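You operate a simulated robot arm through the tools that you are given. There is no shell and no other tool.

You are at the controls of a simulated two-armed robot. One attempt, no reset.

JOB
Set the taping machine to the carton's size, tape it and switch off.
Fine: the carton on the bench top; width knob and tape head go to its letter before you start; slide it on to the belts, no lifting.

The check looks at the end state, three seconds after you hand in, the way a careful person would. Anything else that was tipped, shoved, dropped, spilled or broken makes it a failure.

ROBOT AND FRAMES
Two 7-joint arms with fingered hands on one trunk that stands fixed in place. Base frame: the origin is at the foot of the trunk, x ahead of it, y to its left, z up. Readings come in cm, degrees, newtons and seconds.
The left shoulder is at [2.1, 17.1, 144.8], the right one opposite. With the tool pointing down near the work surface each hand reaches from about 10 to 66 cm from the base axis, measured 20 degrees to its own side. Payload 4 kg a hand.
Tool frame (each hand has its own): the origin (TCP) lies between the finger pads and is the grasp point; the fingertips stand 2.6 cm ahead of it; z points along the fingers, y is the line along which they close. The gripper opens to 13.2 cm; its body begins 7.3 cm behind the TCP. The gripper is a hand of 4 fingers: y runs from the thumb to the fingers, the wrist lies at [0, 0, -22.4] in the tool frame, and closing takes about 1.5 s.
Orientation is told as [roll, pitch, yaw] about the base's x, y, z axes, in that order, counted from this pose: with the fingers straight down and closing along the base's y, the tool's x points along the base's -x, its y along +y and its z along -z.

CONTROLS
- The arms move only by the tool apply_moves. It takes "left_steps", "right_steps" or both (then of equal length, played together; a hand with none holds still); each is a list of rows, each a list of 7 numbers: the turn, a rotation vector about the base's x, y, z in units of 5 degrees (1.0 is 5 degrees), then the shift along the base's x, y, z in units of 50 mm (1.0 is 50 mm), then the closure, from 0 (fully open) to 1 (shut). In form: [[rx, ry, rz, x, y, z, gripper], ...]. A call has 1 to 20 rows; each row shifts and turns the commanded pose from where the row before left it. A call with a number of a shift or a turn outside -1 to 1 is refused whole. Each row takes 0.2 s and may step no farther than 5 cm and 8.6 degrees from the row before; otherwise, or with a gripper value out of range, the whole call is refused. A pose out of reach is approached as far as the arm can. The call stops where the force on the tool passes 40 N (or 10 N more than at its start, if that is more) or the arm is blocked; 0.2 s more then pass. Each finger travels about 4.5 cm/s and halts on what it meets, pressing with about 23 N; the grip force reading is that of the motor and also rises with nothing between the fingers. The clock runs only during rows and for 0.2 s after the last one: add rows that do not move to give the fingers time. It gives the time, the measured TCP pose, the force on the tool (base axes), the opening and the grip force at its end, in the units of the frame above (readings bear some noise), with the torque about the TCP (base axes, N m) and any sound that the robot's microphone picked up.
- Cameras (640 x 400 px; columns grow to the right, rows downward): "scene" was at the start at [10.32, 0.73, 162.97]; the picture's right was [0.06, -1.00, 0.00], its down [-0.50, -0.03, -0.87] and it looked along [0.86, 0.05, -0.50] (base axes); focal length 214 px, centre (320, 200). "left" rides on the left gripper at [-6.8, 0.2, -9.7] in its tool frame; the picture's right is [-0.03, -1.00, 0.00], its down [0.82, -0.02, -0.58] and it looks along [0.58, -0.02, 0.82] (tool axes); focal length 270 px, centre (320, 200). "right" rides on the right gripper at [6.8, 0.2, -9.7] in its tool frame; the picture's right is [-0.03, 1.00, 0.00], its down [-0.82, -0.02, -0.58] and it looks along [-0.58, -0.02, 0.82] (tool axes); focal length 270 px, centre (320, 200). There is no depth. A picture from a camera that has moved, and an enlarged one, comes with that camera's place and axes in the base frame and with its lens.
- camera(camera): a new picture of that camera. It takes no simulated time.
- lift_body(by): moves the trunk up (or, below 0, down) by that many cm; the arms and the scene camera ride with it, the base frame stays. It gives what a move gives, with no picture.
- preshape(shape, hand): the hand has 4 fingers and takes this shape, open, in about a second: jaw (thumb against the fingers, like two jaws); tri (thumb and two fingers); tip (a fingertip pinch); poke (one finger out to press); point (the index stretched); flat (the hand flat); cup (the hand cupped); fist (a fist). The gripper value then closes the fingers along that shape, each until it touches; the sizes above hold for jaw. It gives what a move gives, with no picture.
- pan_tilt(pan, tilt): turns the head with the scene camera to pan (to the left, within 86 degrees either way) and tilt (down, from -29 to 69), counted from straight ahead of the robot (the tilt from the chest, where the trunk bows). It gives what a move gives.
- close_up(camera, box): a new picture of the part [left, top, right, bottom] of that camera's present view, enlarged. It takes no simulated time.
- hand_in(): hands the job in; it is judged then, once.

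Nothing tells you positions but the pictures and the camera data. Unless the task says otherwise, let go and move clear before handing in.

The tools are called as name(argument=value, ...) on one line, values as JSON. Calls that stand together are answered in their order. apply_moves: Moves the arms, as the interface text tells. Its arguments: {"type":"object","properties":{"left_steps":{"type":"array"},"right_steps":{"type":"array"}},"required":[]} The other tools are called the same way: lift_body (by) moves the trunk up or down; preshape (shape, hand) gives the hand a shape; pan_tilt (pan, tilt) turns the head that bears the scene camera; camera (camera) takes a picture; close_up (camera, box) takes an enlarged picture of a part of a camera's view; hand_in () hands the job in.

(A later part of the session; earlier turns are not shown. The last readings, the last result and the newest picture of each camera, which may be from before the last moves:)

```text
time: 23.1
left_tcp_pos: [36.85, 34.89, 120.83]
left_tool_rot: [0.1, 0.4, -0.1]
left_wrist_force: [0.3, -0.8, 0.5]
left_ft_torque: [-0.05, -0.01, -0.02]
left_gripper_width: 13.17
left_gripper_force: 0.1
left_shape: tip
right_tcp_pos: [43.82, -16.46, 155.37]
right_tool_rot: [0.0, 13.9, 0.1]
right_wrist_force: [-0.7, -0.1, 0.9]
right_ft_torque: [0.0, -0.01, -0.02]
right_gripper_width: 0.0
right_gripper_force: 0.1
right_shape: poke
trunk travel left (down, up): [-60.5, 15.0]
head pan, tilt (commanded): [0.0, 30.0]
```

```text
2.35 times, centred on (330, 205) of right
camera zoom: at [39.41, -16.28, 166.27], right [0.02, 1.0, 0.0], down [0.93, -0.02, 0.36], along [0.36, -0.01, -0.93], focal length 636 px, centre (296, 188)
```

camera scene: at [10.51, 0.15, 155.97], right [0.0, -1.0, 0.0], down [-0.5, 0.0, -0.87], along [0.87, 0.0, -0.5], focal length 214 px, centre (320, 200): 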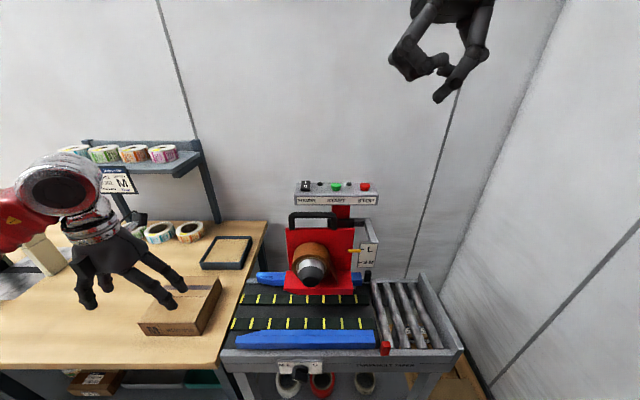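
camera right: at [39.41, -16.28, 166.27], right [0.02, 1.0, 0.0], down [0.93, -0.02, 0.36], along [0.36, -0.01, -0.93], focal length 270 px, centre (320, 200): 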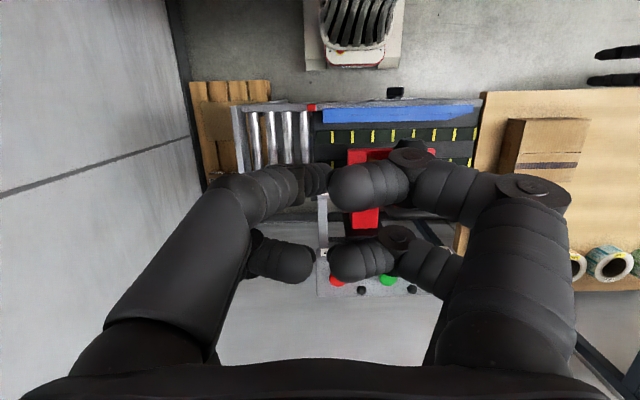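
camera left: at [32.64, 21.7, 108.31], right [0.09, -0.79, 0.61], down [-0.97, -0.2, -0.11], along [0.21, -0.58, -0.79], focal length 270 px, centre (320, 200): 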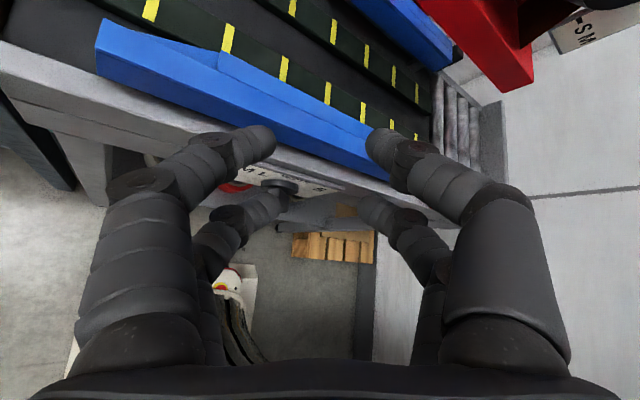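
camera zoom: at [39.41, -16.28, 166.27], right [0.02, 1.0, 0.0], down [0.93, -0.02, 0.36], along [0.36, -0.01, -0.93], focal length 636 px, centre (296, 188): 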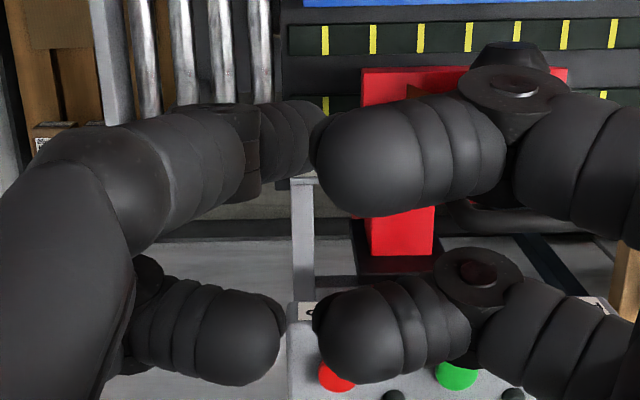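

The poke finger's tip lies about 2.6 cm ahead of the TCP on the tool axis. I'll pitch the right hand 45° forward and bring it down just above and in front of the knob, keeping clear of the guides.

apply_moves(right_steps=[[0, 0, 0, 0, 0, -0.7, 0], [0, 0, 0, 0, 0, -0.7, 0], [0, 0, 0, 0, 0, -0.7, 0], [0, 0, 0, 0, 0, -0.7, 0], [0, -0.98, 0, -0.12, 0.32, -0.74, 0], [0, -0.98, 0, -0.12, 0.32, -0.74, 0], [0, -0.98, 0, -0.12, 0.32, -0.74, 0], [0, -0.98, 0, -0.12, 0.32, -0.74, 0], [0, -0.98, 0, -0.12, 0.32, -0.74, 0], [0, -0.98, 0, -0.12, 0.32, -0.74, 0], [0, -0.98, 0, -0.12, 0.32, -0.74, 0], [0, -0.98, 0, -0.12, 0.32, -0.74, 0], [0, -0.98, 0, -0.12, 0.32, -0.74, 0], [0, -0.98, 0, -0.12, 0.32, -0.74, 0], [0, -0.98, 0, -0.12, 0.32, -0.74, 0], [0, -0.98, 0, -0.12, 0.32, -0.74, 0]])

camera(camera="scene")

camera(camera="right")

```text
time: 26.5
left_tcp_pos: [36.77, 34.99, 120.89]
left_tool_rot: [0.1, 0.2, -0.1]
left_wrist_force: [-0.8, 0.5, -0.4]
left_ft_torque: [0.03, -0.04, -0.01]
left_gripper_width: 13.18
left_gripper_force: 0.1
left_shape: tip
right_tcp_pos: [45.59, 1.75, 128.24]
right_tool_rot: [0.1, -37.0, 0.5]
right_wrist_force: [-0.3, -0.2, 0.3]
right_ft_torque: [-0.03, -0.02, 0.0]
right_gripper_width: 0.01
right_gripper_force: 0.1
right_shape: poke
right hand out of reach, approached as far as the arm can: row 11, 12, 13, 14, 15, 16
trunk travel left (down, up): [-60.5, 15.0]
head pan, tilt (commanded): [0.0, 30.0]
```

```text
taken
camera scene: at [10.42, 0.15, 156.05], right [-0.01, -1.0, 0.0], down [-0.49, 0.0, -0.87], along [0.87, -0.01, -0.49], focal length 214 px, centre (320, 200)
```

scene: 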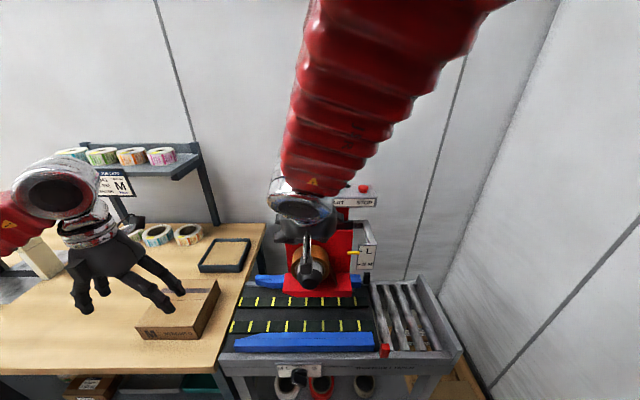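

```text
taken
camera right: at [34.23, 1.84, 131.82], right [0.01, 1.0, 0.02], down [0.31, -0.02, 0.95], along [0.95, 0.0, -0.31], focal length 270 px, centre (320, 200)
```

right: 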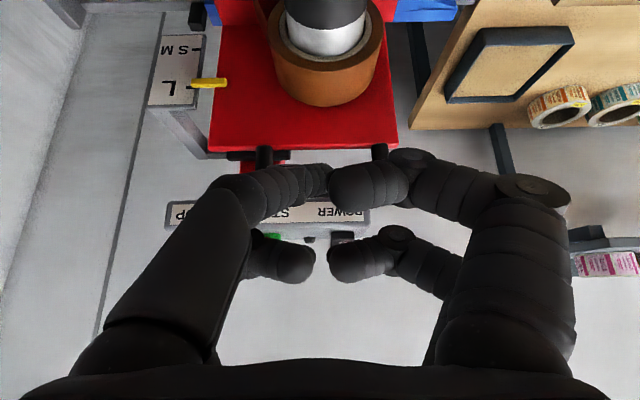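

The right arm folded up above its target. I'll straighten the hand to point down while moving back and lower, then pitch it near the knob where the arm has more room.

apply_moves(right_steps=[[0, 0.92, 0, -0.4, 0, -0.2, 0], [0, 0.92, 0, -0.4, 0, -0.4, 0], [0, 0.92, 0, -0.3, 0, -0.7, 0], [0, 0.92, 0, -0.3, 0, -0.7, 0], [0, 0.92, 0, -0.3, 0, -0.8, 0], [0, 0.92, 0, -0.3, 0, -0.8, 0], [0, 0.92, 0, -0.2, 0, -0.8, 0], [0, 0.92, 0, -0.2, 0, -0.8, 0], [0, 0, 0, -0.2, 0, -0.8, 0], [0, 0, 0, -0.2, 0, -0.7, 0]])

camera(camera="scene")

```text
time: 28.7
left_tcp_pos: [36.97, 34.89, 120.79]
left_tool_rot: [0.0, 0.4, -0.1]
left_wrist_force: [1.0, 0.6, 0.1]
left_ft_torque: [-0.01, 0.01, -0.04]
left_gripper_width: 13.16
left_gripper_force: 0.0
left_shape: tip
right_tcp_pos: [35.0, 4.41, 102.71]
right_tool_rot: [2.4, 0.3, -2.0]
right_wrist_force: [1.3, 0.4, 0.2]
right_ft_torque: [0.02, 0.03, -0.02]
right_gripper_width: 0.0
right_gripper_force: 0.0
right_shape: poke
right hand out of reach, approached as far as the arm can: row 7, 8, 9, 10
trunk travel left (down, up): [-60.5, 15.0]
head pan, tilt (commanded): [0.0, 30.0]
```

```text
taken
camera scene: at [10.61, 0.18, 155.96], right [0.0, -1.0, 0.0], down [-0.5, 0.0, -0.87], along [0.87, 0.0, -0.5], focal length 214 px, centre (320, 200)
```

scene: 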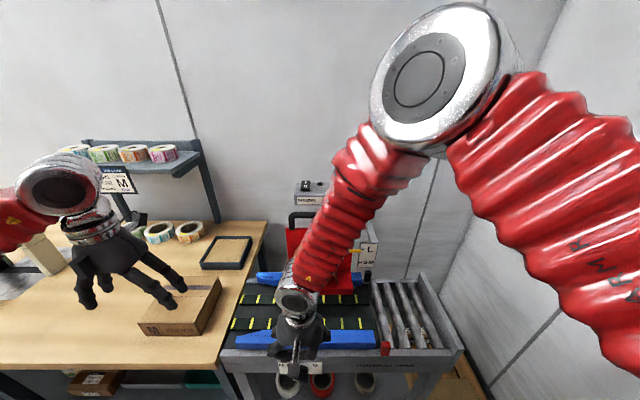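

The right arm can't get that low across the centre line, so the left arm, which is on the knob's side, will do the poking. I'll retreat the right hand and give the left hand the poke shape.

apply_moves(right_steps=[[0, 0, 0, 0, -0.5, 0.6, 0], [0, 0, 0, 0, -0.5, 0.6, 0], [0, 0, 0, 0, -0.5, 0.6, 0], [0, 0, 0, 0, -0.5, 0.6, 0], [0, 0, 0, 0, -0.5, 0.6, 0], [0, 0, 0, 0, -0.5, 0.6, 0], [0, 0, 0, 0, -0.5, 0.6, 0], [0, 0, 0, 0, -0.5, 0.6, 0]])

preshape(hand="left", shape="poke")

camera(camera="scene")

```text
time: 30.5
left_tcp_pos: [36.74, 34.82, 120.94]
left_tool_rot: [0.1, 0.3, -0.1]
left_wrist_force: [0.3, -0.3, 1.0]
left_ft_torque: [0.0, 0.04, 0.0]
left_gripper_width: 13.2
left_gripper_force: 0.0
left_shape: tip
right_tcp_pos: [33.49, -15.57, 125.37]
right_tool_rot: [0.2, -0.3, 0.9]
right_wrist_force: [-0.1, -1.3, -0.2]
right_ft_torque: [-0.02, -0.01, 0.0]
right_gripper_width: 0.0
right_gripper_force: 0.1
right_shape: poke
trunk travel left (down, up): [-60.5, 15.0]
head pan, tilt (commanded): [0.0, 30.0]
```

```text
time: 31.4
left_tcp_pos: [36.74, 34.88, 120.9]
left_tool_rot: [0.1, 0.4, -0.2]
left_wrist_force: [-0.1, -0.2, 0.3]
left_ft_torque: [0.0, -0.01, 0.01]
left_gripper_width: 0.0
left_gripper_force: 0.1
left_shape: poke
right_tcp_pos: [33.65, -15.52, 125.42]
right_tool_rot: [0.1, -0.2, 0.9]
right_wrist_force: [0.2, -0.7, 0.6]
right_ft_torque: [-0.03, -0.02, 0.02]
right_gripper_width: 0.02
right_gripper_force: 0.1
right_shape: poke
trunk travel left (down, up): [-60.5, 15.0]
head pan, tilt (commanded): [0.0, 30.0]
```

```text
taken
camera scene: at [10.47, 0.12, 155.97], right [0.0, -1.0, 0.0], down [-0.5, 0.0, -0.87], along [0.87, 0.0, -0.5], focal length 214 px, centre (320, 200)
```

scene: 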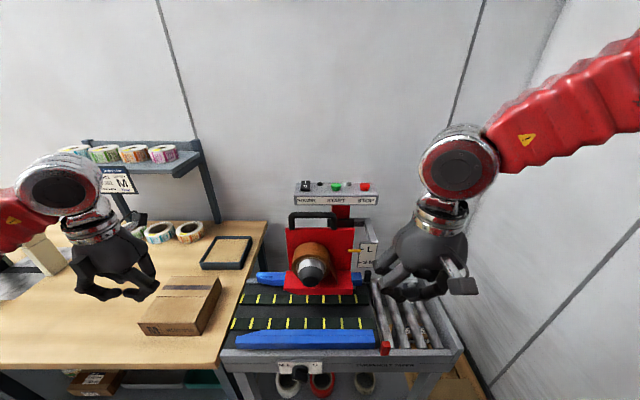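

apply_moves(left_steps=[[0, 0, 0, 0, -0.5, -0.7, 0], [0, 0, 0, 0, -0.5, -0.7, 0], [0, 0, 0, 0, -0.5, -0.7, 0], [0, -0.9, 0, -0.05, -0.5, -0.6, 0], [0, -0.9, 0, -0.05, -0.5, -0.6, 0], [0, -0.9, 0, -0.05, -0.5, -0.5, 0], [0, -0.9, 0, -0.05, -0.5, -0.5, 0], [0, -0.9, 0, -0.05, -0.5, -0.5, 0], [0, -0.9, 0, -0.05, -0.5, -0.3, 0], [0, -0.9, 0, -0.05, -0.5, -0.3, 0], [0, -0.9, 0, -0.05, -0.4, -0.3, 0], [0, -0.9, 0, -0.05, -0.3, -0.2, 0], [0, -0.9, 0, -0.05, -0.1, -0.2, 0]])

camera(camera="scene")

camera(camera="left")

```text
time: 34.2
left_tcp_pos: [34.44, 5.68, 90.29]
left_tool_rot: [0.2, -44.7, -0.2]
left_wrist_force: [0.8, -0.5, -0.1]
left_ft_torque: [0.02, -0.03, -0.02]
left_gripper_width: 0.0
left_gripper_force: 0.1
left_shape: poke
right_tcp_pos: [33.76, -15.69, 125.33]
right_tool_rot: [0.1, -0.3, 0.9]
right_wrist_force: [-0.5, 0.1, 1.0]
right_ft_torque: [0.01, 0.02, 0.02]
right_gripper_width: 0.0
right_gripper_force: 0.0
right_shape: poke
trunk travel left (down, up): [-60.5, 15.0]
head pan, tilt (commanded): [0.0, 30.0]
```

```text
taken
camera scene: at [10.52, -0.05, 155.96], right [0.0, -1.0, 0.0], down [-0.5, 0.0, -0.87], along [0.87, 0.0, -0.5], focal length 214 px, centre (320, 200)
```

scene: 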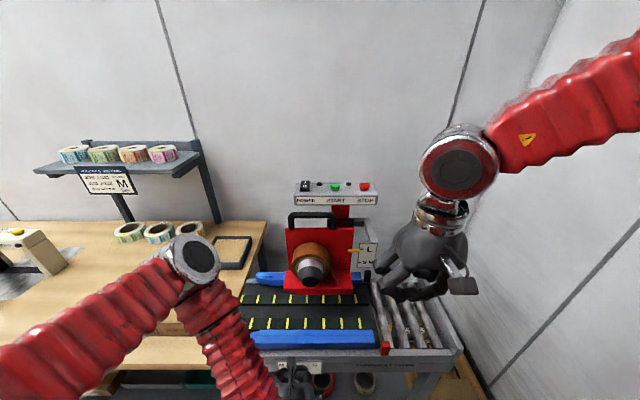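

```text
taken
camera left: at [32.39, 5.86, 102.04], right [0.02, -1.0, 0.01], down [-0.99, -0.02, -0.16], along [0.16, -0.01, -0.99], focal length 270 px, centre (320, 200)
```

left: 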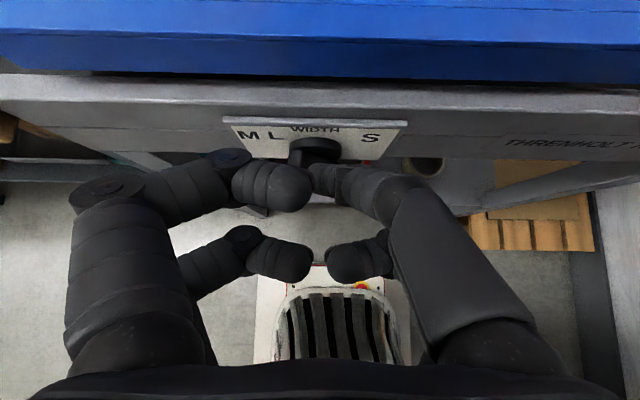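

close_up(camera="left", box=[220, 110, 420, 235])

close_up(camera="scene", box=[230, 330, 350, 400])

```text
3.20 times, centred on (320, 172) of left
camera zoom: at [32.39, 5.86, 102.04], right [0.02, -1.0, 0.01], down [-0.99, -0.02, -0.16], along [0.16, -0.01, -0.99], focal length 865 px, centre (320, 288)
```

zoom: 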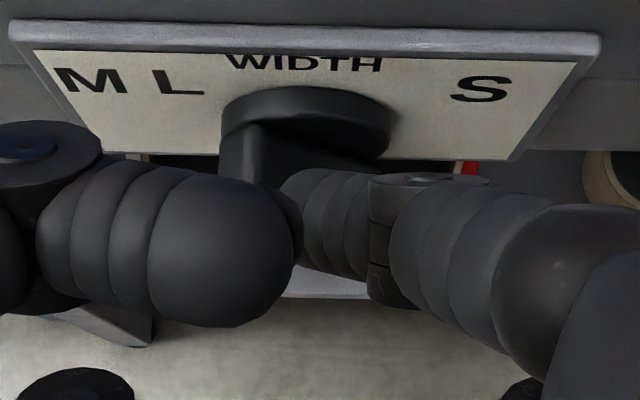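

```text
5.33 times, centred on (290, 365) of scene
camera zoom: at [10.52, -0.05, 155.96], right [0.0, -1.0, 0.0], down [-0.5, 0.0, -0.87], along [0.87, 0.0, -0.5], focal length 1144 px, centre (480, -680)
```

zoom: 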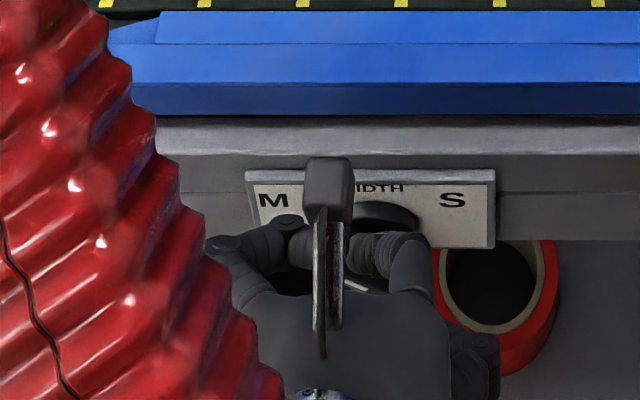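

The left hand reached a good 45° pitch in front of the knob, with the poke tip near (36, 6, 88.4). I'll bring the fingertip down to just above and to the right of the bar's pointer end and look.

apply_moves(left_steps=[[0, 0, 0, 0.1, -0.02, -0.42, 0], [0, 0, 0, 0.2, -0.02, -0.4, 0], [0, 0, 0, 0.25, 0, -0.35, 0]])

close_up(camera="left", box=[220, 110, 420, 235])

close_up(camera="scene", box=[230, 330, 350, 400])

```text
time: 35.0
left_tcp_pos: [37.44, 4.79, 85.03]
left_tool_rot: [0.6, -44.3, -0.1]
left_wrist_force: [-0.4, -0.2, 1.3]
left_ft_torque: [0.0, -0.04, 0.0]
left_gripper_width: 0.03
left_gripper_force: 0.0
left_shape: poke
left hand out of reach, approached as far as the arm can: row 2, 3
right_tcp_pos: [33.6, -15.58, 125.44]
right_tool_rot: [0.1, -0.3, 0.8]
right_wrist_force: [-0.7, 0.8, 0.3]
right_ft_torque: [0.04, -0.01, 0.0]
right_gripper_width: 0.0
right_gripper_force: 0.1
right_shape: poke
trunk travel left (down, up): [-60.5, 15.0]
head pan, tilt (commanded): [0.0, 30.0]
```

```text
3.20 times, centred on (320, 172) of left
camera zoom: at [35.29, 4.94, 96.84], right [0.02, -1.0, 0.01], down [-0.99, -0.02, -0.16], along [0.16, -0.01, -0.99], focal length 865 px, centre (320, 288)
```

zoom: 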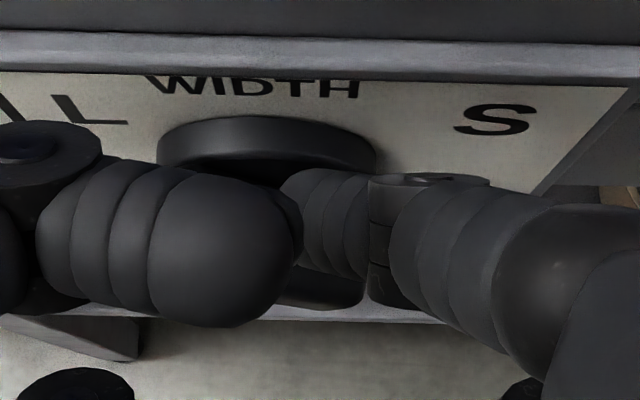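

```text
5.33 times, centred on (290, 365) of scene
camera zoom: at [10.52, 0.08, 155.96], right [0.0, -1.0, 0.0], down [-0.5, 0.0, -0.87], along [0.87, 0.0, -0.5], focal length 1144 px, centre (480, -680)
```

zoom: 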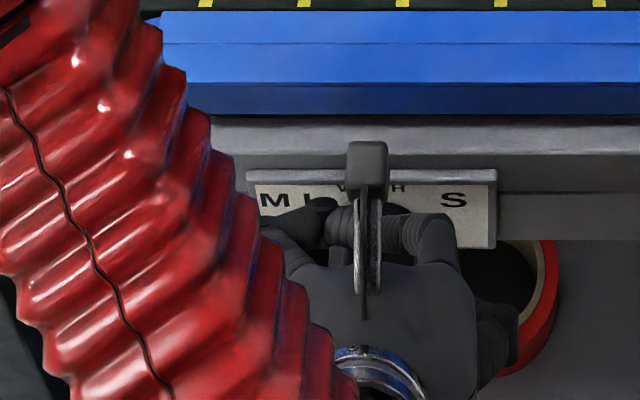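

The arm is near its limit reaching down from this trunk height. I'll lift the hand back a little, lower the trunk 12 cm, and approach again.

apply_moves(left_steps=[[0, 0, 0, -0.4, 0, 0.4, 0], [0, 0, 0, -0.3, 0.1, 0.6, 0], [0, 0, 0, -0.1, 0.1, 0.7, 0]])

lift_body(by=-12)

camera(camera="scene")

camera(camera="left")

```text
time: 35.8
left_tcp_pos: [33.22, 5.8, 93.72]
left_tool_rot: [0.2, -44.7, -0.1]
left_wrist_force: [0.4, 0.0, 1.1]
left_ft_torque: [-0.02, 0.0, 0.01]
left_gripper_width: 0.0
left_gripper_force: 0.1
left_shape: poke
right_tcp_pos: [33.54, -15.47, 125.44]
right_tool_rot: [0.0, -0.3, 0.9]
right_wrist_force: [0.0, -0.1, 0.1]
right_ft_torque: [0.0, -0.03, 0.02]
right_gripper_width: 0.01
right_gripper_force: 0.1
right_shape: poke
trunk travel left (down, up): [-60.5, 15.0]
head pan, tilt (commanded): [0.0, 30.0]
```

```text
time: 37.3
left_tcp_pos: [33.24, 5.72, 81.7]
left_tool_rot: [0.1, -44.8, -0.2]
left_wrist_force: [0.3, 0.2, 0.2]
left_ft_torque: [-0.01, 0.0, 0.0]
left_gripper_width: 0.0
left_gripper_force: 0.1
left_shape: poke
right_tcp_pos: [33.43, -15.46, 113.52]
right_tool_rot: [0.2, -0.3, 0.8]
right_wrist_force: [0.5, 0.8, -0.5]
right_ft_torque: [-0.01, 0.02, 0.02]
right_gripper_width: 0.0
right_gripper_force: 0.0
right_shape: poke
trunk travel left (down, up): [-48.5, 27.0]
head pan, tilt (commanded): [0.0, 30.0]
```

```text
taken
camera scene: at [11.43, 0.15, 143.93], right [0.0, -1.0, 0.0], down [-0.5, 0.0, -0.87], along [0.87, 0.0, -0.5], focal length 214 px, centre (320, 200)
```

scene: 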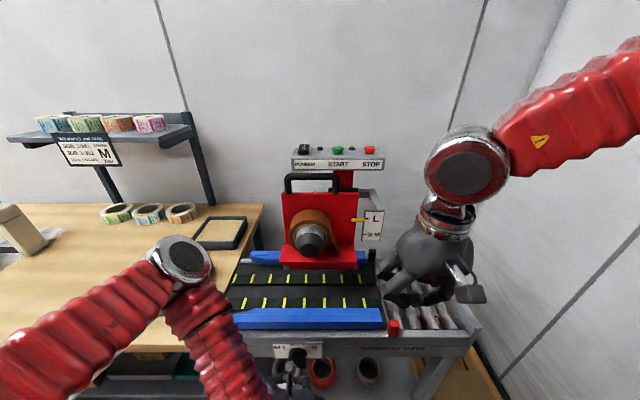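

```text
taken
camera left: at [31.11, 5.91, 93.34], right [0.02, -1.0, 0.02], down [-0.99, -0.02, -0.16], along [0.16, -0.01, -0.99], focal length 270 px, centre (320, 200)
```

left: 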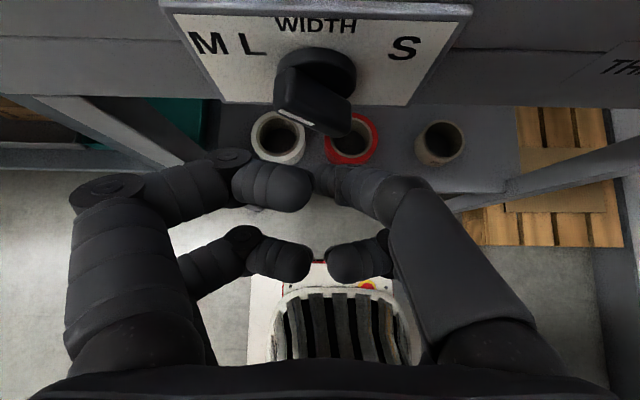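

close_up(camera="left", box=[170, 0, 480, 190])

close_up(camera="scene", box=[240, 330, 360, 400])

```text
2.06 times, centred on (325, 95) of left
camera zoom: at [31.11, 5.91, 93.34], right [0.02, -1.0, 0.02], down [-0.99, -0.02, -0.16], along [0.16, -0.01, -0.99], focal length 558 px, centre (310, 417)
```

zoom: 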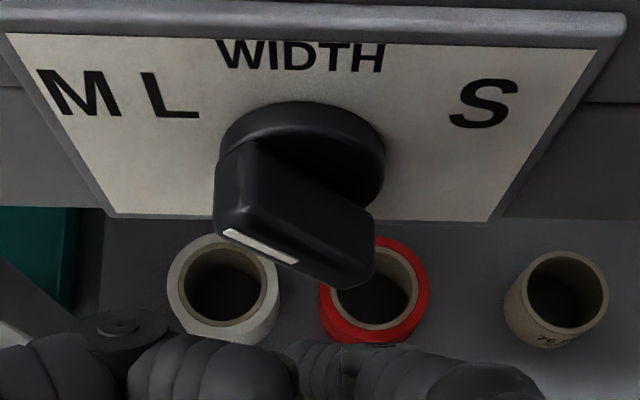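

```text
5.33 times, centred on (300, 365) of scene
camera zoom: at [11.43, 0.15, 143.93], right [0.0, -1.0, 0.0], down [-0.5, 0.0, -0.87], along [0.87, 0.0, -0.5], focal length 1144 px, centre (427, -680)
```

zoom: 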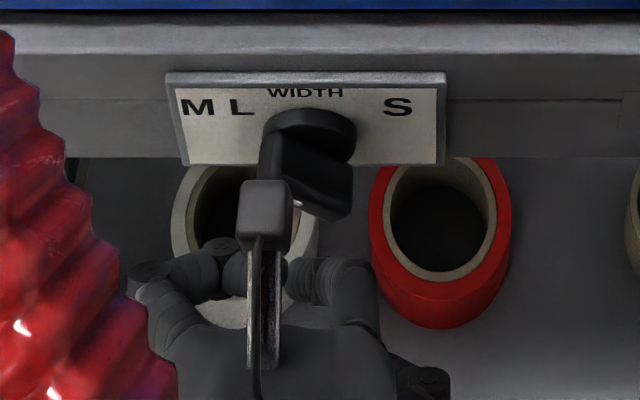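

I have a good view of the knob: centre about (y 6.15, z 78.2), pointer about 47° left of vertical, M about 75°. I'll bring the fingertip in just above and to the right of the bar.

apply_moves(left_steps=[[0, 0, 0, 0.13, -0.07, 0.44, 0], [0, 0, 0, 0.36, 0, 0, 0], [0, 0, 0, 0.36, 0, 0, 0]])

close_up(camera="left", box=[170, 30, 480, 220])

close_up(camera="scene", box=[240, 330, 360, 400])

```text
time: 38.1
left_tcp_pos: [37.45, 5.39, 83.78]
left_tool_rot: [0.2, -44.6, 0.0]
left_wrist_force: [-0.3, -0.5, 1.0]
left_ft_torque: [-0.01, -0.01, 0.02]
left_gripper_width: 0.04
left_gripper_force: 0.1
left_shape: poke
right_tcp_pos: [33.54, -15.42, 113.43]
right_tool_rot: [0.1, -0.3, 0.8]
right_wrist_force: [0.6, -0.9, -0.3]
right_ft_torque: [-0.02, -0.02, -0.01]
right_gripper_width: 0.02
right_gripper_force: 0.1
right_shape: poke
trunk travel left (down, up): [-48.5, 27.0]
head pan, tilt (commanded): [0.0, 30.0]
```

```text
2.06 times, centred on (325, 125) of left
camera zoom: at [35.39, 5.55, 95.56], right [0.02, -1.0, 0.02], down [-0.99, -0.02, -0.16], along [0.16, -0.01, -0.99], focal length 558 px, centre (310, 355)
```

zoom: 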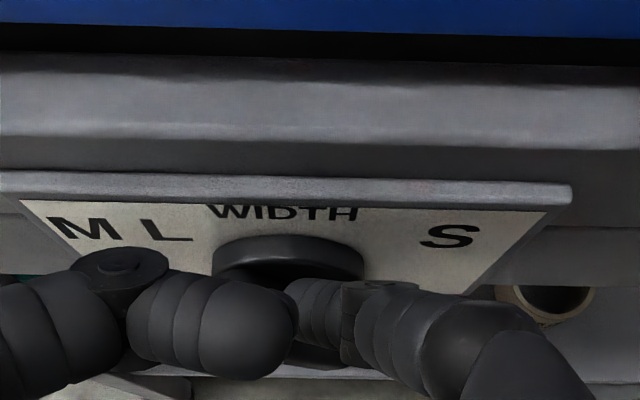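

```text
5.33 times, centred on (300, 365) of scene
camera zoom: at [11.47, 0.17, 143.92], right [0.0, -1.0, 0.0], down [-0.5, 0.0, -0.87], along [0.87, 0.0, -0.5], focal length 1144 px, centre (427, -680)
```

zoom: 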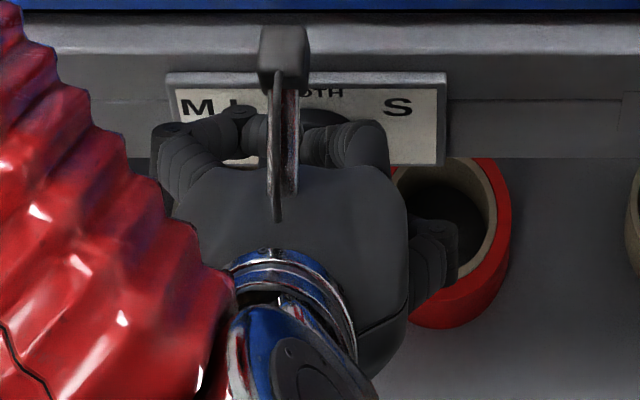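

apply_moves(left_steps=[[0, 0, 0, 0, 0.066, -0.086, 0], [0, 0, 0, 0, 0.066, -0.086, 0], [0, 0, 0, 0, 0.066, -0.086, 0], [0, 0, 0, 0, 0.066, -0.086, 0]])

close_up(camera="left", box=[170, 60, 480, 250])

```text
time: 39.1
left_tcp_pos: [37.46, 6.41, 82.34]
left_tool_rot: [0.0, -44.9, -0.2]
left_wrist_force: [-0.4, -5.3, 10.7]
left_ft_torque: [-0.17, -0.12, -0.07]
left_gripper_width: 0.01
left_gripper_force: 0.0
left_shape: poke
right_tcp_pos: [33.42, -15.72, 113.4]
right_tool_rot: [0.2, -0.3, 0.9]
right_wrist_force: [0.6, -0.8, 0.1]
right_ft_torque: [-0.01, -0.03, 0.01]
right_gripper_width: 0.01
right_gripper_force: 0.1
right_shape: poke
trunk travel left (down, up): [-48.5, 27.0]
head pan, tilt (commanded): [0.0, 30.0]
```

```text
2.06 times, centred on (325, 155) of left
camera zoom: at [35.36, 6.66, 93.97], right [0.02, -1.0, 0.02], down [-0.99, -0.02, -0.17], along [0.17, -0.01, -0.99], focal length 558 px, centre (310, 293)
```

zoom: 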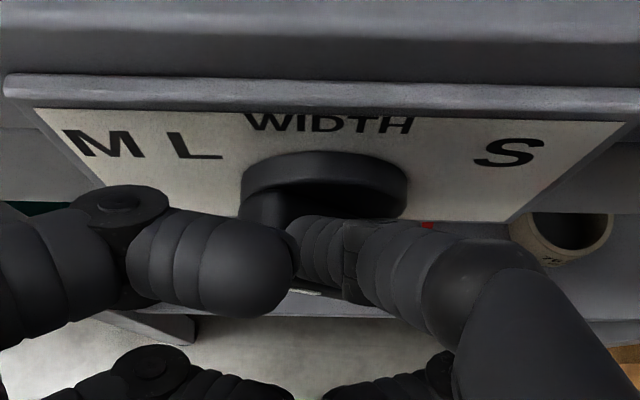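

Contact with the bar is made, with about 12 N pushing back up and right. I'll keep pushing left and slightly down to swing the pointer towards M.

apply_moves(left_steps=[[0, 0, 0, 0, 0.057, -0.04, 0], [0, 0, 0, 0, 0.057, -0.04, 0], [0, 0, 0, 0, 0.057, -0.03, 0], [0, 0, 0, 0, 0.057, -0.02, 0]])

close_up(camera="left", box=[170, 60, 480, 250])

```text
time: 39.9
left_tcp_pos: [37.53, 6.71, 82.04]
left_tool_rot: [-1.3, -45.2, 0.3]
left_wrist_force: [-4.0, -14.7, 14.4]
left_ft_torque: [-0.43, -0.05, -0.19]
left_gripper_width: 0.0
left_gripper_force: 0.1
left_shape: poke
right_tcp_pos: [33.57, -15.6, 113.31]
right_tool_rot: [0.2, -0.3, 0.9]
right_wrist_force: [-0.1, -1.2, 1.0]
right_ft_torque: [0.02, 0.02, 0.0]
right_gripper_width: 0.02
right_gripper_force: 0.1
right_shape: poke
trunk travel left (down, up): [-48.5, 27.0]
head pan, tilt (commanded): [0.0, 30.0]
stopped in row 4 (left hand): the force on the tool passed its limit at 43 N (the readings are from after the stop); the commanded pose is now the measured one
```

```text
2.06 times, centred on (325, 155) of left
camera zoom: at [35.39, 7.02, 93.76], right [0.01, -1.0, 0.03], down [-0.99, -0.01, -0.17], along [0.17, -0.03, -0.98], focal length 558 px, centre (310, 293)
```

zoom: 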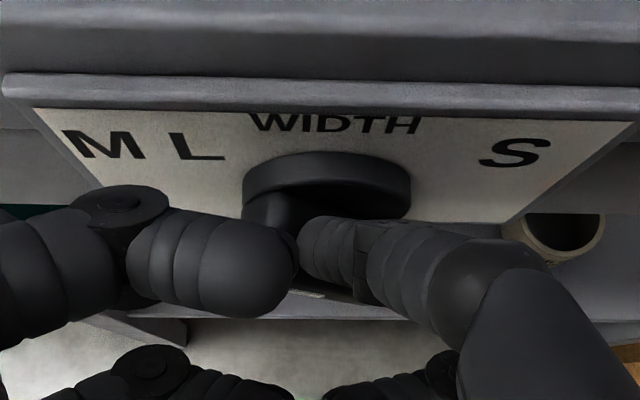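

The push stopped at 43 N without an obvious turn. I'll back off and look at whether the knob moved.

apply_moves(left_steps=[[0, 0, 0, 0, -0.1, 0.1, 0], [0, 0, 0, -0.4, 0, 0, 0], [0, 0, 0, -0.5, 0, 0, 0], [0, 0, 0, 0, 0, -0.4, 0]])

close_up(camera="left", box=[170, 0, 480, 190])

```text
time: 40.9
left_tcp_pos: [32.96, 6.42, 80.21]
left_tool_rot: [-0.6, -45.0, 0.2]
left_wrist_force: [0.6, 0.4, 0.1]
left_ft_torque: [-0.01, -0.04, 0.01]
left_gripper_width: 0.0
left_gripper_force: 0.0
left_shape: poke
right_tcp_pos: [33.59, -15.62, 113.49]
right_tool_rot: [0.1, -0.2, 0.9]
right_wrist_force: [0.5, -0.2, 0.5]
right_ft_torque: [0.0, 0.0, -0.02]
right_gripper_width: 0.0
right_gripper_force: 0.1
right_shape: poke
trunk travel left (down, up): [-48.5, 27.0]
head pan, tilt (commanded): [0.0, 30.0]
```

```text
2.06 times, centred on (325, 95) of left
camera zoom: at [30.85, 6.75, 91.98], right [0.01, -1.0, 0.03], down [-0.99, -0.02, -0.17], along [0.17, -0.02, -0.99], focal length 558 px, centre (310, 417)
```

zoom: 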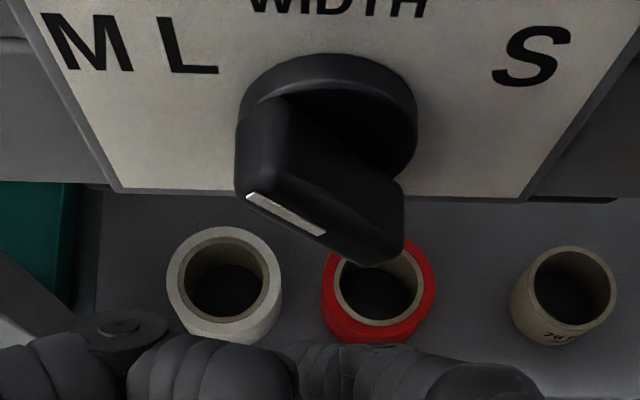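

The pointer hasn't moved from about 47.6° even at 40 N, so it is either stiff or at a stop. I want a square-on view of the dial before trying more, so the left hand moves aside and the right hand's camera comes down to look horizontally.

apply_moves(left_steps=[[0, 0, 0, -0.3, 0.5, 0.2, 0], [0, 0, 0, -0.3, 0.6, 0.2, 0], [0, 0, 0, 0, 0.6, 0.2, 0], [0, 0, 0, 0, 0.6, 0.2, 0], [0, 0, 0, 0, 0.6, 0.2, 0]])

apply_moves(right_steps=[[0, 0, 0, 0, 0.1, -0.6, 0], [0, -1, 0, 0, 0.16, -0.5, 0], [0, -1, 0, 0, 0.16, -0.5, 0], [0, -1, 0, 0, 0.16, -0.5, 0], [0, -1, 0, 0, 0.16, -0.5, 0], [0, -1, 0, 0, 0.16, -0.5, 0], [0, -1, 0, 0, 0.16, -0.5, 0], [0, -1, 0, 0, 0.16, -0.4, 0], [0, -1, 0, 0, 0.16, -0.4, 0], [0, -1, 0, 0, 0.16, -0.4, 0], [0, -1, 0, 0, 0.16, -0.4, 0], [0, -1, 0, 0, 0.16, -0.2, 0]])

camera(camera="right")

camera(camera="scene")

```text
time: 42.1
left_tcp_pos: [30.96, 12.43, 88.76]
left_tool_rot: [-0.4, -45.0, 0.2]
left_wrist_force: [-0.5, 0.1, 0.0]
left_ft_torque: [-0.01, 0.0, -0.01]
left_gripper_width: 0.0
left_gripper_force: 0.0
left_shape: poke
left hand out of reach, approached as far as the arm can: row 1, 2, 3, 4, 5
right_tcp_pos: [33.51, -15.61, 113.39]
right_tool_rot: [0.2, -0.3, 0.9]
right_wrist_force: [0.1, 0.1, 0.0]
right_ft_torque: [-0.01, 0.02, -0.03]
right_gripper_width: 0.02
right_gripper_force: 0.1
right_shape: poke
trunk travel left (down, up): [-48.5, 27.0]
head pan, tilt (commanded): [0.0, 30.0]
```

```text
time: 44.7
left_tcp_pos: [30.95, 12.41, 88.84]
left_tool_rot: [-0.5, -45.0, 0.2]
left_wrist_force: [-0.2, 0.3, 1.5]
left_ft_torque: [-0.02, 0.0, -0.02]
left_gripper_width: 0.0
left_gripper_force: 0.1
left_shape: poke
right_tcp_pos: [41.93, 1.58, 111.3]
right_tool_rot: [4.5, -30.6, 2.0]
right_wrist_force: [-0.3, 0.7, -0.6]
right_ft_torque: [0.0, 0.01, 0.01]
right_gripper_width: 0.02
right_gripper_force: 0.0
right_shape: poke
right hand out of reach, approached as far as the arm can: row 3, 4, 5, 6, 7, 8, 9, 10, 11, 12
trunk travel left (down, up): [-48.5, 27.0]
head pan, tilt (commanded): [0.0, 30.0]
```

```text
taken
camera right: at [31.06, 0.66, 116.03], right [-0.05, 1.0, 0.08], down [0.41, -0.05, 0.91], along [0.91, 0.08, -0.41], focal length 270 px, centre (320, 200)
```

right: 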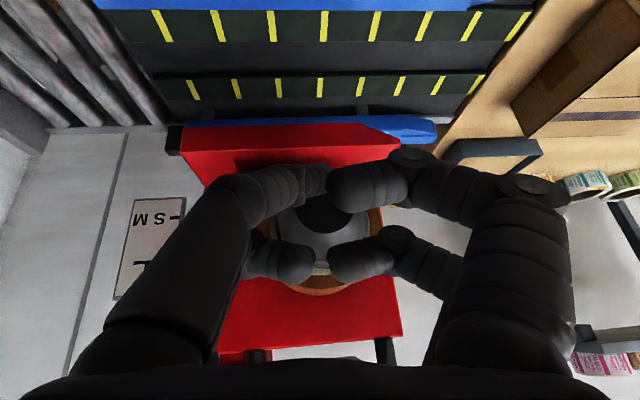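

```text
taken
camera scene: at [11.48, 0.21, 143.99], right [0.01, -1.0, 0.0], down [-0.49, 0.0, -0.87], along [0.87, 0.0, -0.49], focal length 214 px, centre (320, 200)
```

scene: 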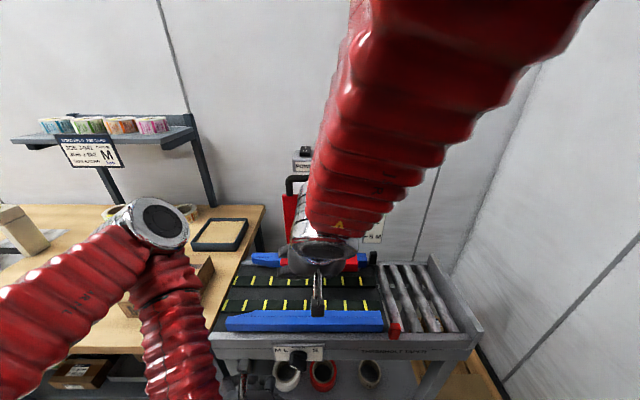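

The right arm has again folded the wrong way, with its elbow high. I'll send it out to the right first, mirroring how the left came in well, and then approach with the elbow out to the side.

apply_moves(right_steps=[[0, 0.88, 0, -0.3, -0.4, 0.2, 0], [0, 0.88, 0, -0.3, -0.5, 0.2, 0], [0, 0.88, 0, -0.2, -0.6, 0.2, 0], [0, 0.88, 0, -0.1, -0.7, 0.2, 0], [0, 0.88, 0, 0, -0.8, 0.2, 0], [0, 0.88, 0, 0, -0.8, 0.1, 0], [-0.5, 0.88, -0.3, 0, -0.9, 0, 0], [-0.4, 0, 0, 0, -0.9, 0, 0], [0, 0, 0, 0, -0.9, 0, 0], [0, 0, 0, 0, -0.9, 0, 0]])

camera(camera="scene")

```text
time: 46.9
left_tcp_pos: [31.04, 12.3, 88.81]
left_tool_rot: [-0.3, -44.8, 0.2]
left_wrist_force: [0.8, -0.2, -0.7]
left_ft_torque: [0.03, -0.02, 0.01]
left_gripper_width: 0.01
left_gripper_force: 0.0
left_shape: poke
right_tcp_pos: [37.47, -35.6, 116.72]
right_tool_rot: [0.7, -1.1, 0.6]
right_wrist_force: [-0.3, -0.1, -0.4]
right_ft_torque: [0.0, -0.03, 0.02]
right_gripper_width: 0.02
right_gripper_force: 0.2
right_shape: poke
trunk travel left (down, up): [-48.5, 27.0]
head pan, tilt (commanded): [0.0, 30.0]
```

```text
taken
camera scene: at [11.44, -0.02, 143.92], right [0.0, -1.0, 0.0], down [-0.5, 0.0, -0.87], along [0.87, 0.0, -0.5], focal length 214 px, centre (320, 200)
```

scene: 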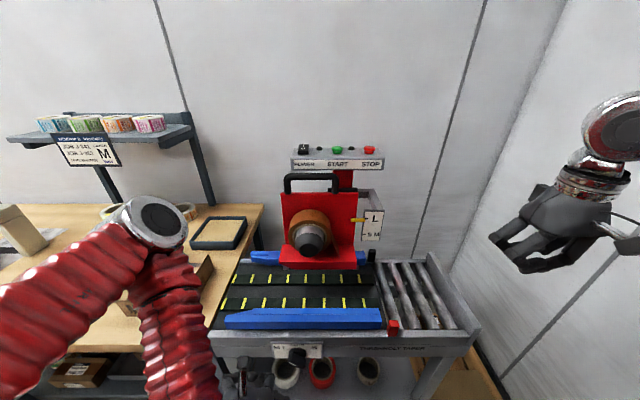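

apply_moves(right_steps=[[0, 0, 0, 0, 0.5, -0.7, 0], [0, 0, 0, 0, 0.5, -0.7, 0], [0, 0, 0, -0.05, 0.5, -0.6, 0], [0, -0.92, 0, -0.05, 0.5, -0.6, 0], [0, -0.92, 0, -0.05, 0.5, -0.6, 0], [0, -0.92, 0, -0.05, 0.5, -0.5, 0], [0, -0.92, 0, -0.05, 0.5, -0.5, 0], [0, -0.92, 0, -0.05, 0.5, -0.4, 0], [0, -0.92, 0, -0.05, 0.5, -0.3, 0], [0, -0.92, 0, -0.05, 0.5, -0.3, 0]])

camera(camera="scene")

camera(camera="right")

```text
time: 49.1
left_tcp_pos: [31.11, 12.45, 88.75]
left_tool_rot: [-0.6, -44.8, 0.2]
left_wrist_force: [0.6, -0.3, -0.1]
left_ft_torque: [0.04, 0.03, 0.0]
left_gripper_width: 0.0
left_gripper_force: 0.2
left_shape: poke
right_tcp_pos: [36.43, -10.51, 91.49]
right_tool_rot: [0.2, -32.8, 1.0]
right_wrist_force: [0.7, 0.6, 0.4]
right_ft_torque: [-0.02, 0.0, -0.01]
right_gripper_width: 0.0
right_gripper_force: 0.1
right_shape: poke
right hand out of reach, approached as far as the arm can: row 10
trunk travel left (down, up): [-48.5, 27.0]
head pan, tilt (commanded): [0.0, 30.0]
```

```text
taken
camera scene: at [11.57, 0.21, 143.91], right [0.0, -1.0, 0.0], down [-0.5, 0.0, -0.87], along [0.87, 0.0, -0.5], focal length 214 px, centre (320, 200)
```

scene: 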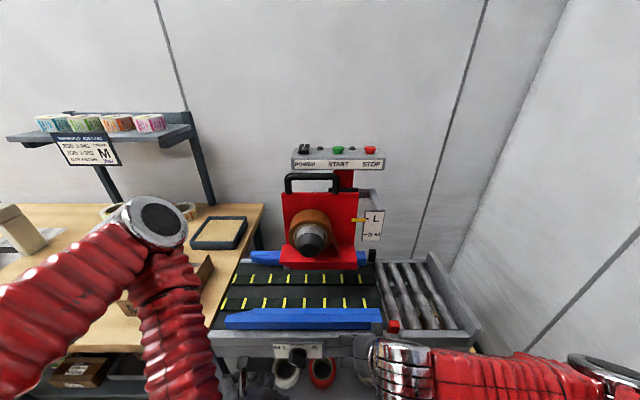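

```text
taken
camera right: at [25.22, -10.56, 95.91], right [0.0, 1.0, 0.02], down [0.37, -0.02, 0.93], along [0.93, 0.0, -0.37], focal length 270 px, centre (320, 200)
```

right: 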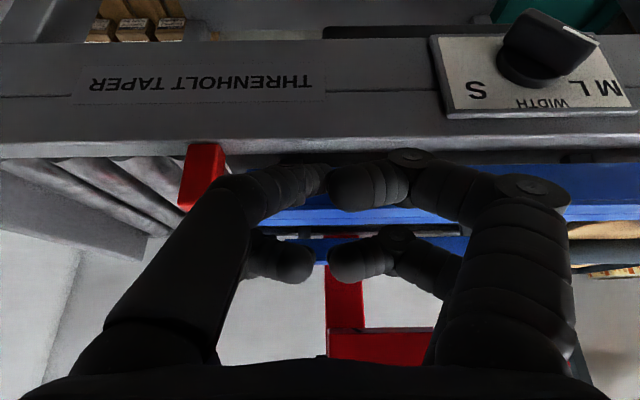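

That worked: the right arm is well placed now and its camera sees the dial. I'll lower it a little and move it left for a squarer view.

apply_moves(right_steps=[[0, 0, 0, -0.3, 0.3, -0.5, 0], [0, 0, 0, -0.3, 0.3, -0.5, 0], [0, 0, 0, -0.1, 0.3, -0.5, 0], [0, 0, 0, 0, 0.3, -0.5, 0], [0, 0, 0, 0, 0.3, -0.5, 0]])

camera(camera="right")

```text
time: 50.3
left_tcp_pos: [30.71, 12.39, 88.87]
left_tool_rot: [-0.5, -45.0, 0.3]
left_wrist_force: [-1.1, 0.4, 0.2]
left_ft_torque: [0.0, 0.01, 0.0]
left_gripper_width: 0.0
left_gripper_force: 0.1
left_shape: poke
right_tcp_pos: [41.79, -5.9, 86.96]
right_tool_rot: [0.2, -32.7, 1.0]
right_wrist_force: [1.3, -0.8, 10.9]
right_ft_torque: [0.03, -0.19, 0.01]
right_gripper_width: 0.02
right_gripper_force: 0.1
right_shape: poke
right hand out of reach, approached as far as the arm can: row 1, 2, 3, 4, 5
trunk travel left (down, up): [-48.5, 27.0]
head pan, tilt (commanded): [0.0, 30.0]
```

```text
taken
camera right: at [30.59, -5.84, 91.31], right [0.0, 1.0, 0.02], down [0.37, -0.02, 0.93], along [0.93, 0.0, -0.37], focal length 270 px, centre (320, 200)
```

right: 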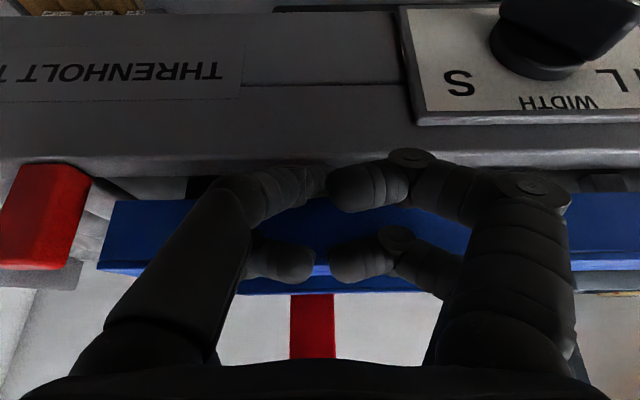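

The arm drifted forward and the poke tip is touching the machine frame (about 11 N). I'll lift straight off and move back.

apply_moves(right_steps=[[0, 0, 0, 0, 0, 0.5, 0], [0, 0, 0, -0.2, 0, 0.5, 0], [0, 0, 0, -0.3, -0.1, 0.4, 0]])

camera(camera="right")

camera(camera="scene")

```text
time: 51.1
left_tcp_pos: [30.94, 12.5, 88.87]
left_tool_rot: [-0.4, -45.0, 0.2]
left_wrist_force: [-0.2, 0.6, -0.2]
left_ft_torque: [-0.02, 0.0, -0.01]
left_gripper_width: 0.0
left_gripper_force: 0.0
left_shape: poke
right_tcp_pos: [39.18, -6.53, 93.54]
right_tool_rot: [0.1, -33.4, 0.8]
right_wrist_force: [-0.3, -0.6, -0.5]
right_ft_torque: [0.04, 0.02, 0.02]
right_gripper_width: 0.01
right_gripper_force: 0.1
right_shape: poke
trunk travel left (down, up): [-48.5, 27.0]
head pan, tilt (commanded): [0.0, 30.0]
```

```text
taken
camera right: at [27.95, -6.4, 97.98], right [0.01, 1.0, 0.02], down [0.37, -0.02, 0.93], along [0.93, 0.0, -0.37], focal length 270 px, centre (320, 200)
```

right: 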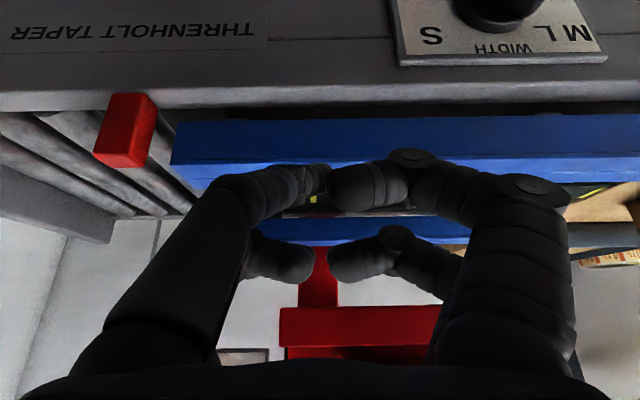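

```text
taken
camera scene: at [11.43, 0.14, 143.92], right [0.0, -1.0, 0.0], down [-0.5, 0.0, -0.87], along [0.87, 0.0, -0.5], focal length 214 px, centre (320, 200)
```

scene: 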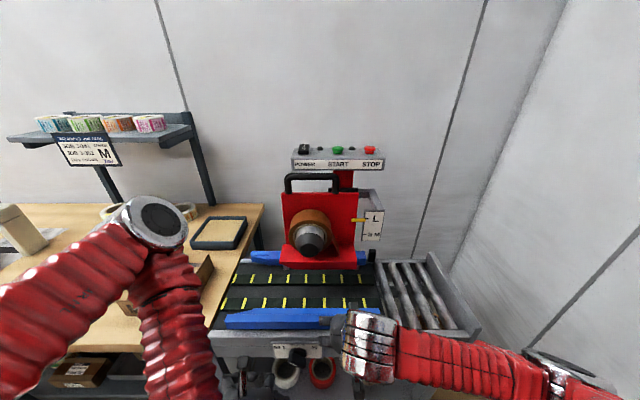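

apply_moves(right_steps=[[0, 0, 0, -0.3, -0.4, 0, 0], [0, 0, 0, -0.3, -0.4, 0, 0], [0, 0, 0, 0, 0, -0.5, 0], [0, 0, 0, 0, 0, -0.5, 0], [0, 0, 0, 0, 0, -0.5, 0]])

```text
time: 52.3
left_tcp_pos: [30.97, 12.46, 88.85]
left_tool_rot: [-0.5, -44.9, 0.2]
left_wrist_force: [-0.2, 0.0, 0.4]
left_ft_torque: [0.0, 0.0, -0.03]
left_gripper_width: 0.0
left_gripper_force: 0.1
left_shape: poke
right_tcp_pos: [38.72, -11.07, 88.73]
right_tool_rot: [0.2, -32.7, 0.9]
right_wrist_force: [-1.0, 0.4, 0.0]
right_ft_torque: [-0.04, 0.02, -0.02]
right_gripper_width: 0.0
right_gripper_force: 0.1
right_shape: poke
right hand out of reach, approached as far as the arm can: row 3, 4, 5
trunk travel left (down, up): [-48.5, 27.0]
head pan, tilt (commanded): [0.0, 30.0]
```

camera(camera="right")

close_up(camera="right", box=[420, 0, 640, 130])

```text
taken
camera right: at [27.64, -11.07, 93.09], right [0.0, 1.0, 0.02], down [0.38, -0.02, 0.93], along [0.93, 0.0, -0.38], focal length 270 px, centre (320, 200)
```

right: 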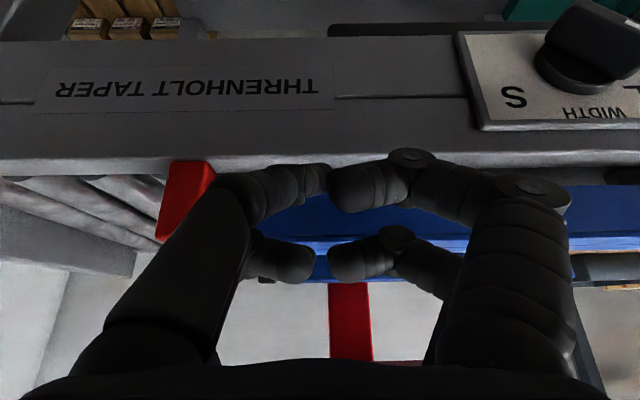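

```text
2.91 times, centred on (530, 65) of right
camera zoom: at [27.64, -11.07, 93.09], right [0.0, 1.0, 0.02], down [0.38, -0.02, 0.93], along [0.93, 0.0, -0.38], focal length 786 px, centre (-291, 593)
```

zoom: 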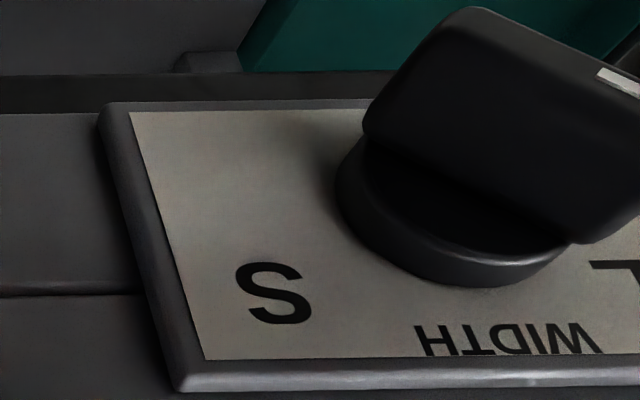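

I can't get a squarer view, but the pointer clearly hasn't moved. A light push the other way will tell me whether it is at a stop or just stiff, so I'll move the right hand clear and bring the left fingertip to the upper side of the bar's right end.

apply_moves(right_steps=[[0, 0, 0, 0, -0.7, 0.5, 0], [0, 0, 0, 0, -0.7, 0.5, 0], [0, 0, 0, 0, -0.7, 0.5, 0], [0, 0, 0, 0, -0.7, 0.3, 0]], left_steps=[[0, 0, 0, 0.1, -0.45, -0.35, 0], [0, 0, 0, 0.1, -0.45, -0.35, 0], [0, 0, 0, 0.1, -0.45, -0.35, 0], [0, 0, 0, 0.1, -0.5, -0.35, 0]])

close_up(camera="left", box=[170, 0, 480, 190])

```text
time: 53.3
left_tcp_pos: [33.11, 3.25, 82.02]
left_tool_rot: [-0.6, -45.0, 0.1]
left_wrist_force: [0.3, 0.4, -0.8]
left_ft_torque: [0.01, 0.0, 0.02]
left_gripper_width: 0.0
left_gripper_force: 0.1
left_shape: poke
right_tcp_pos: [40.29, -25.09, 97.07]
right_tool_rot: [0.1, -33.2, 0.7]
right_wrist_force: [-1.0, -0.3, 0.5]
right_ft_torque: [-0.03, 0.0, 0.0]
right_gripper_width: 0.01
right_gripper_force: 0.0
right_shape: poke
right hand out of reach, approached as far as the arm can: row 3, 4
trunk travel left (down, up): [-48.5, 27.0]
head pan, tilt (commanded): [0.0, 30.0]
```

```text
2.06 times, centred on (325, 95) of left
camera zoom: at [30.93, 3.49, 93.8], right [0.01, -1.0, 0.03], down [-0.99, -0.02, -0.17], along [0.17, -0.02, -0.99], focal length 558 px, centre (310, 417)
```

zoom: 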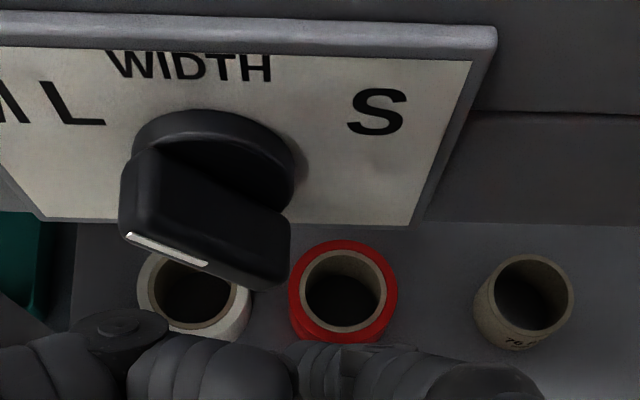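

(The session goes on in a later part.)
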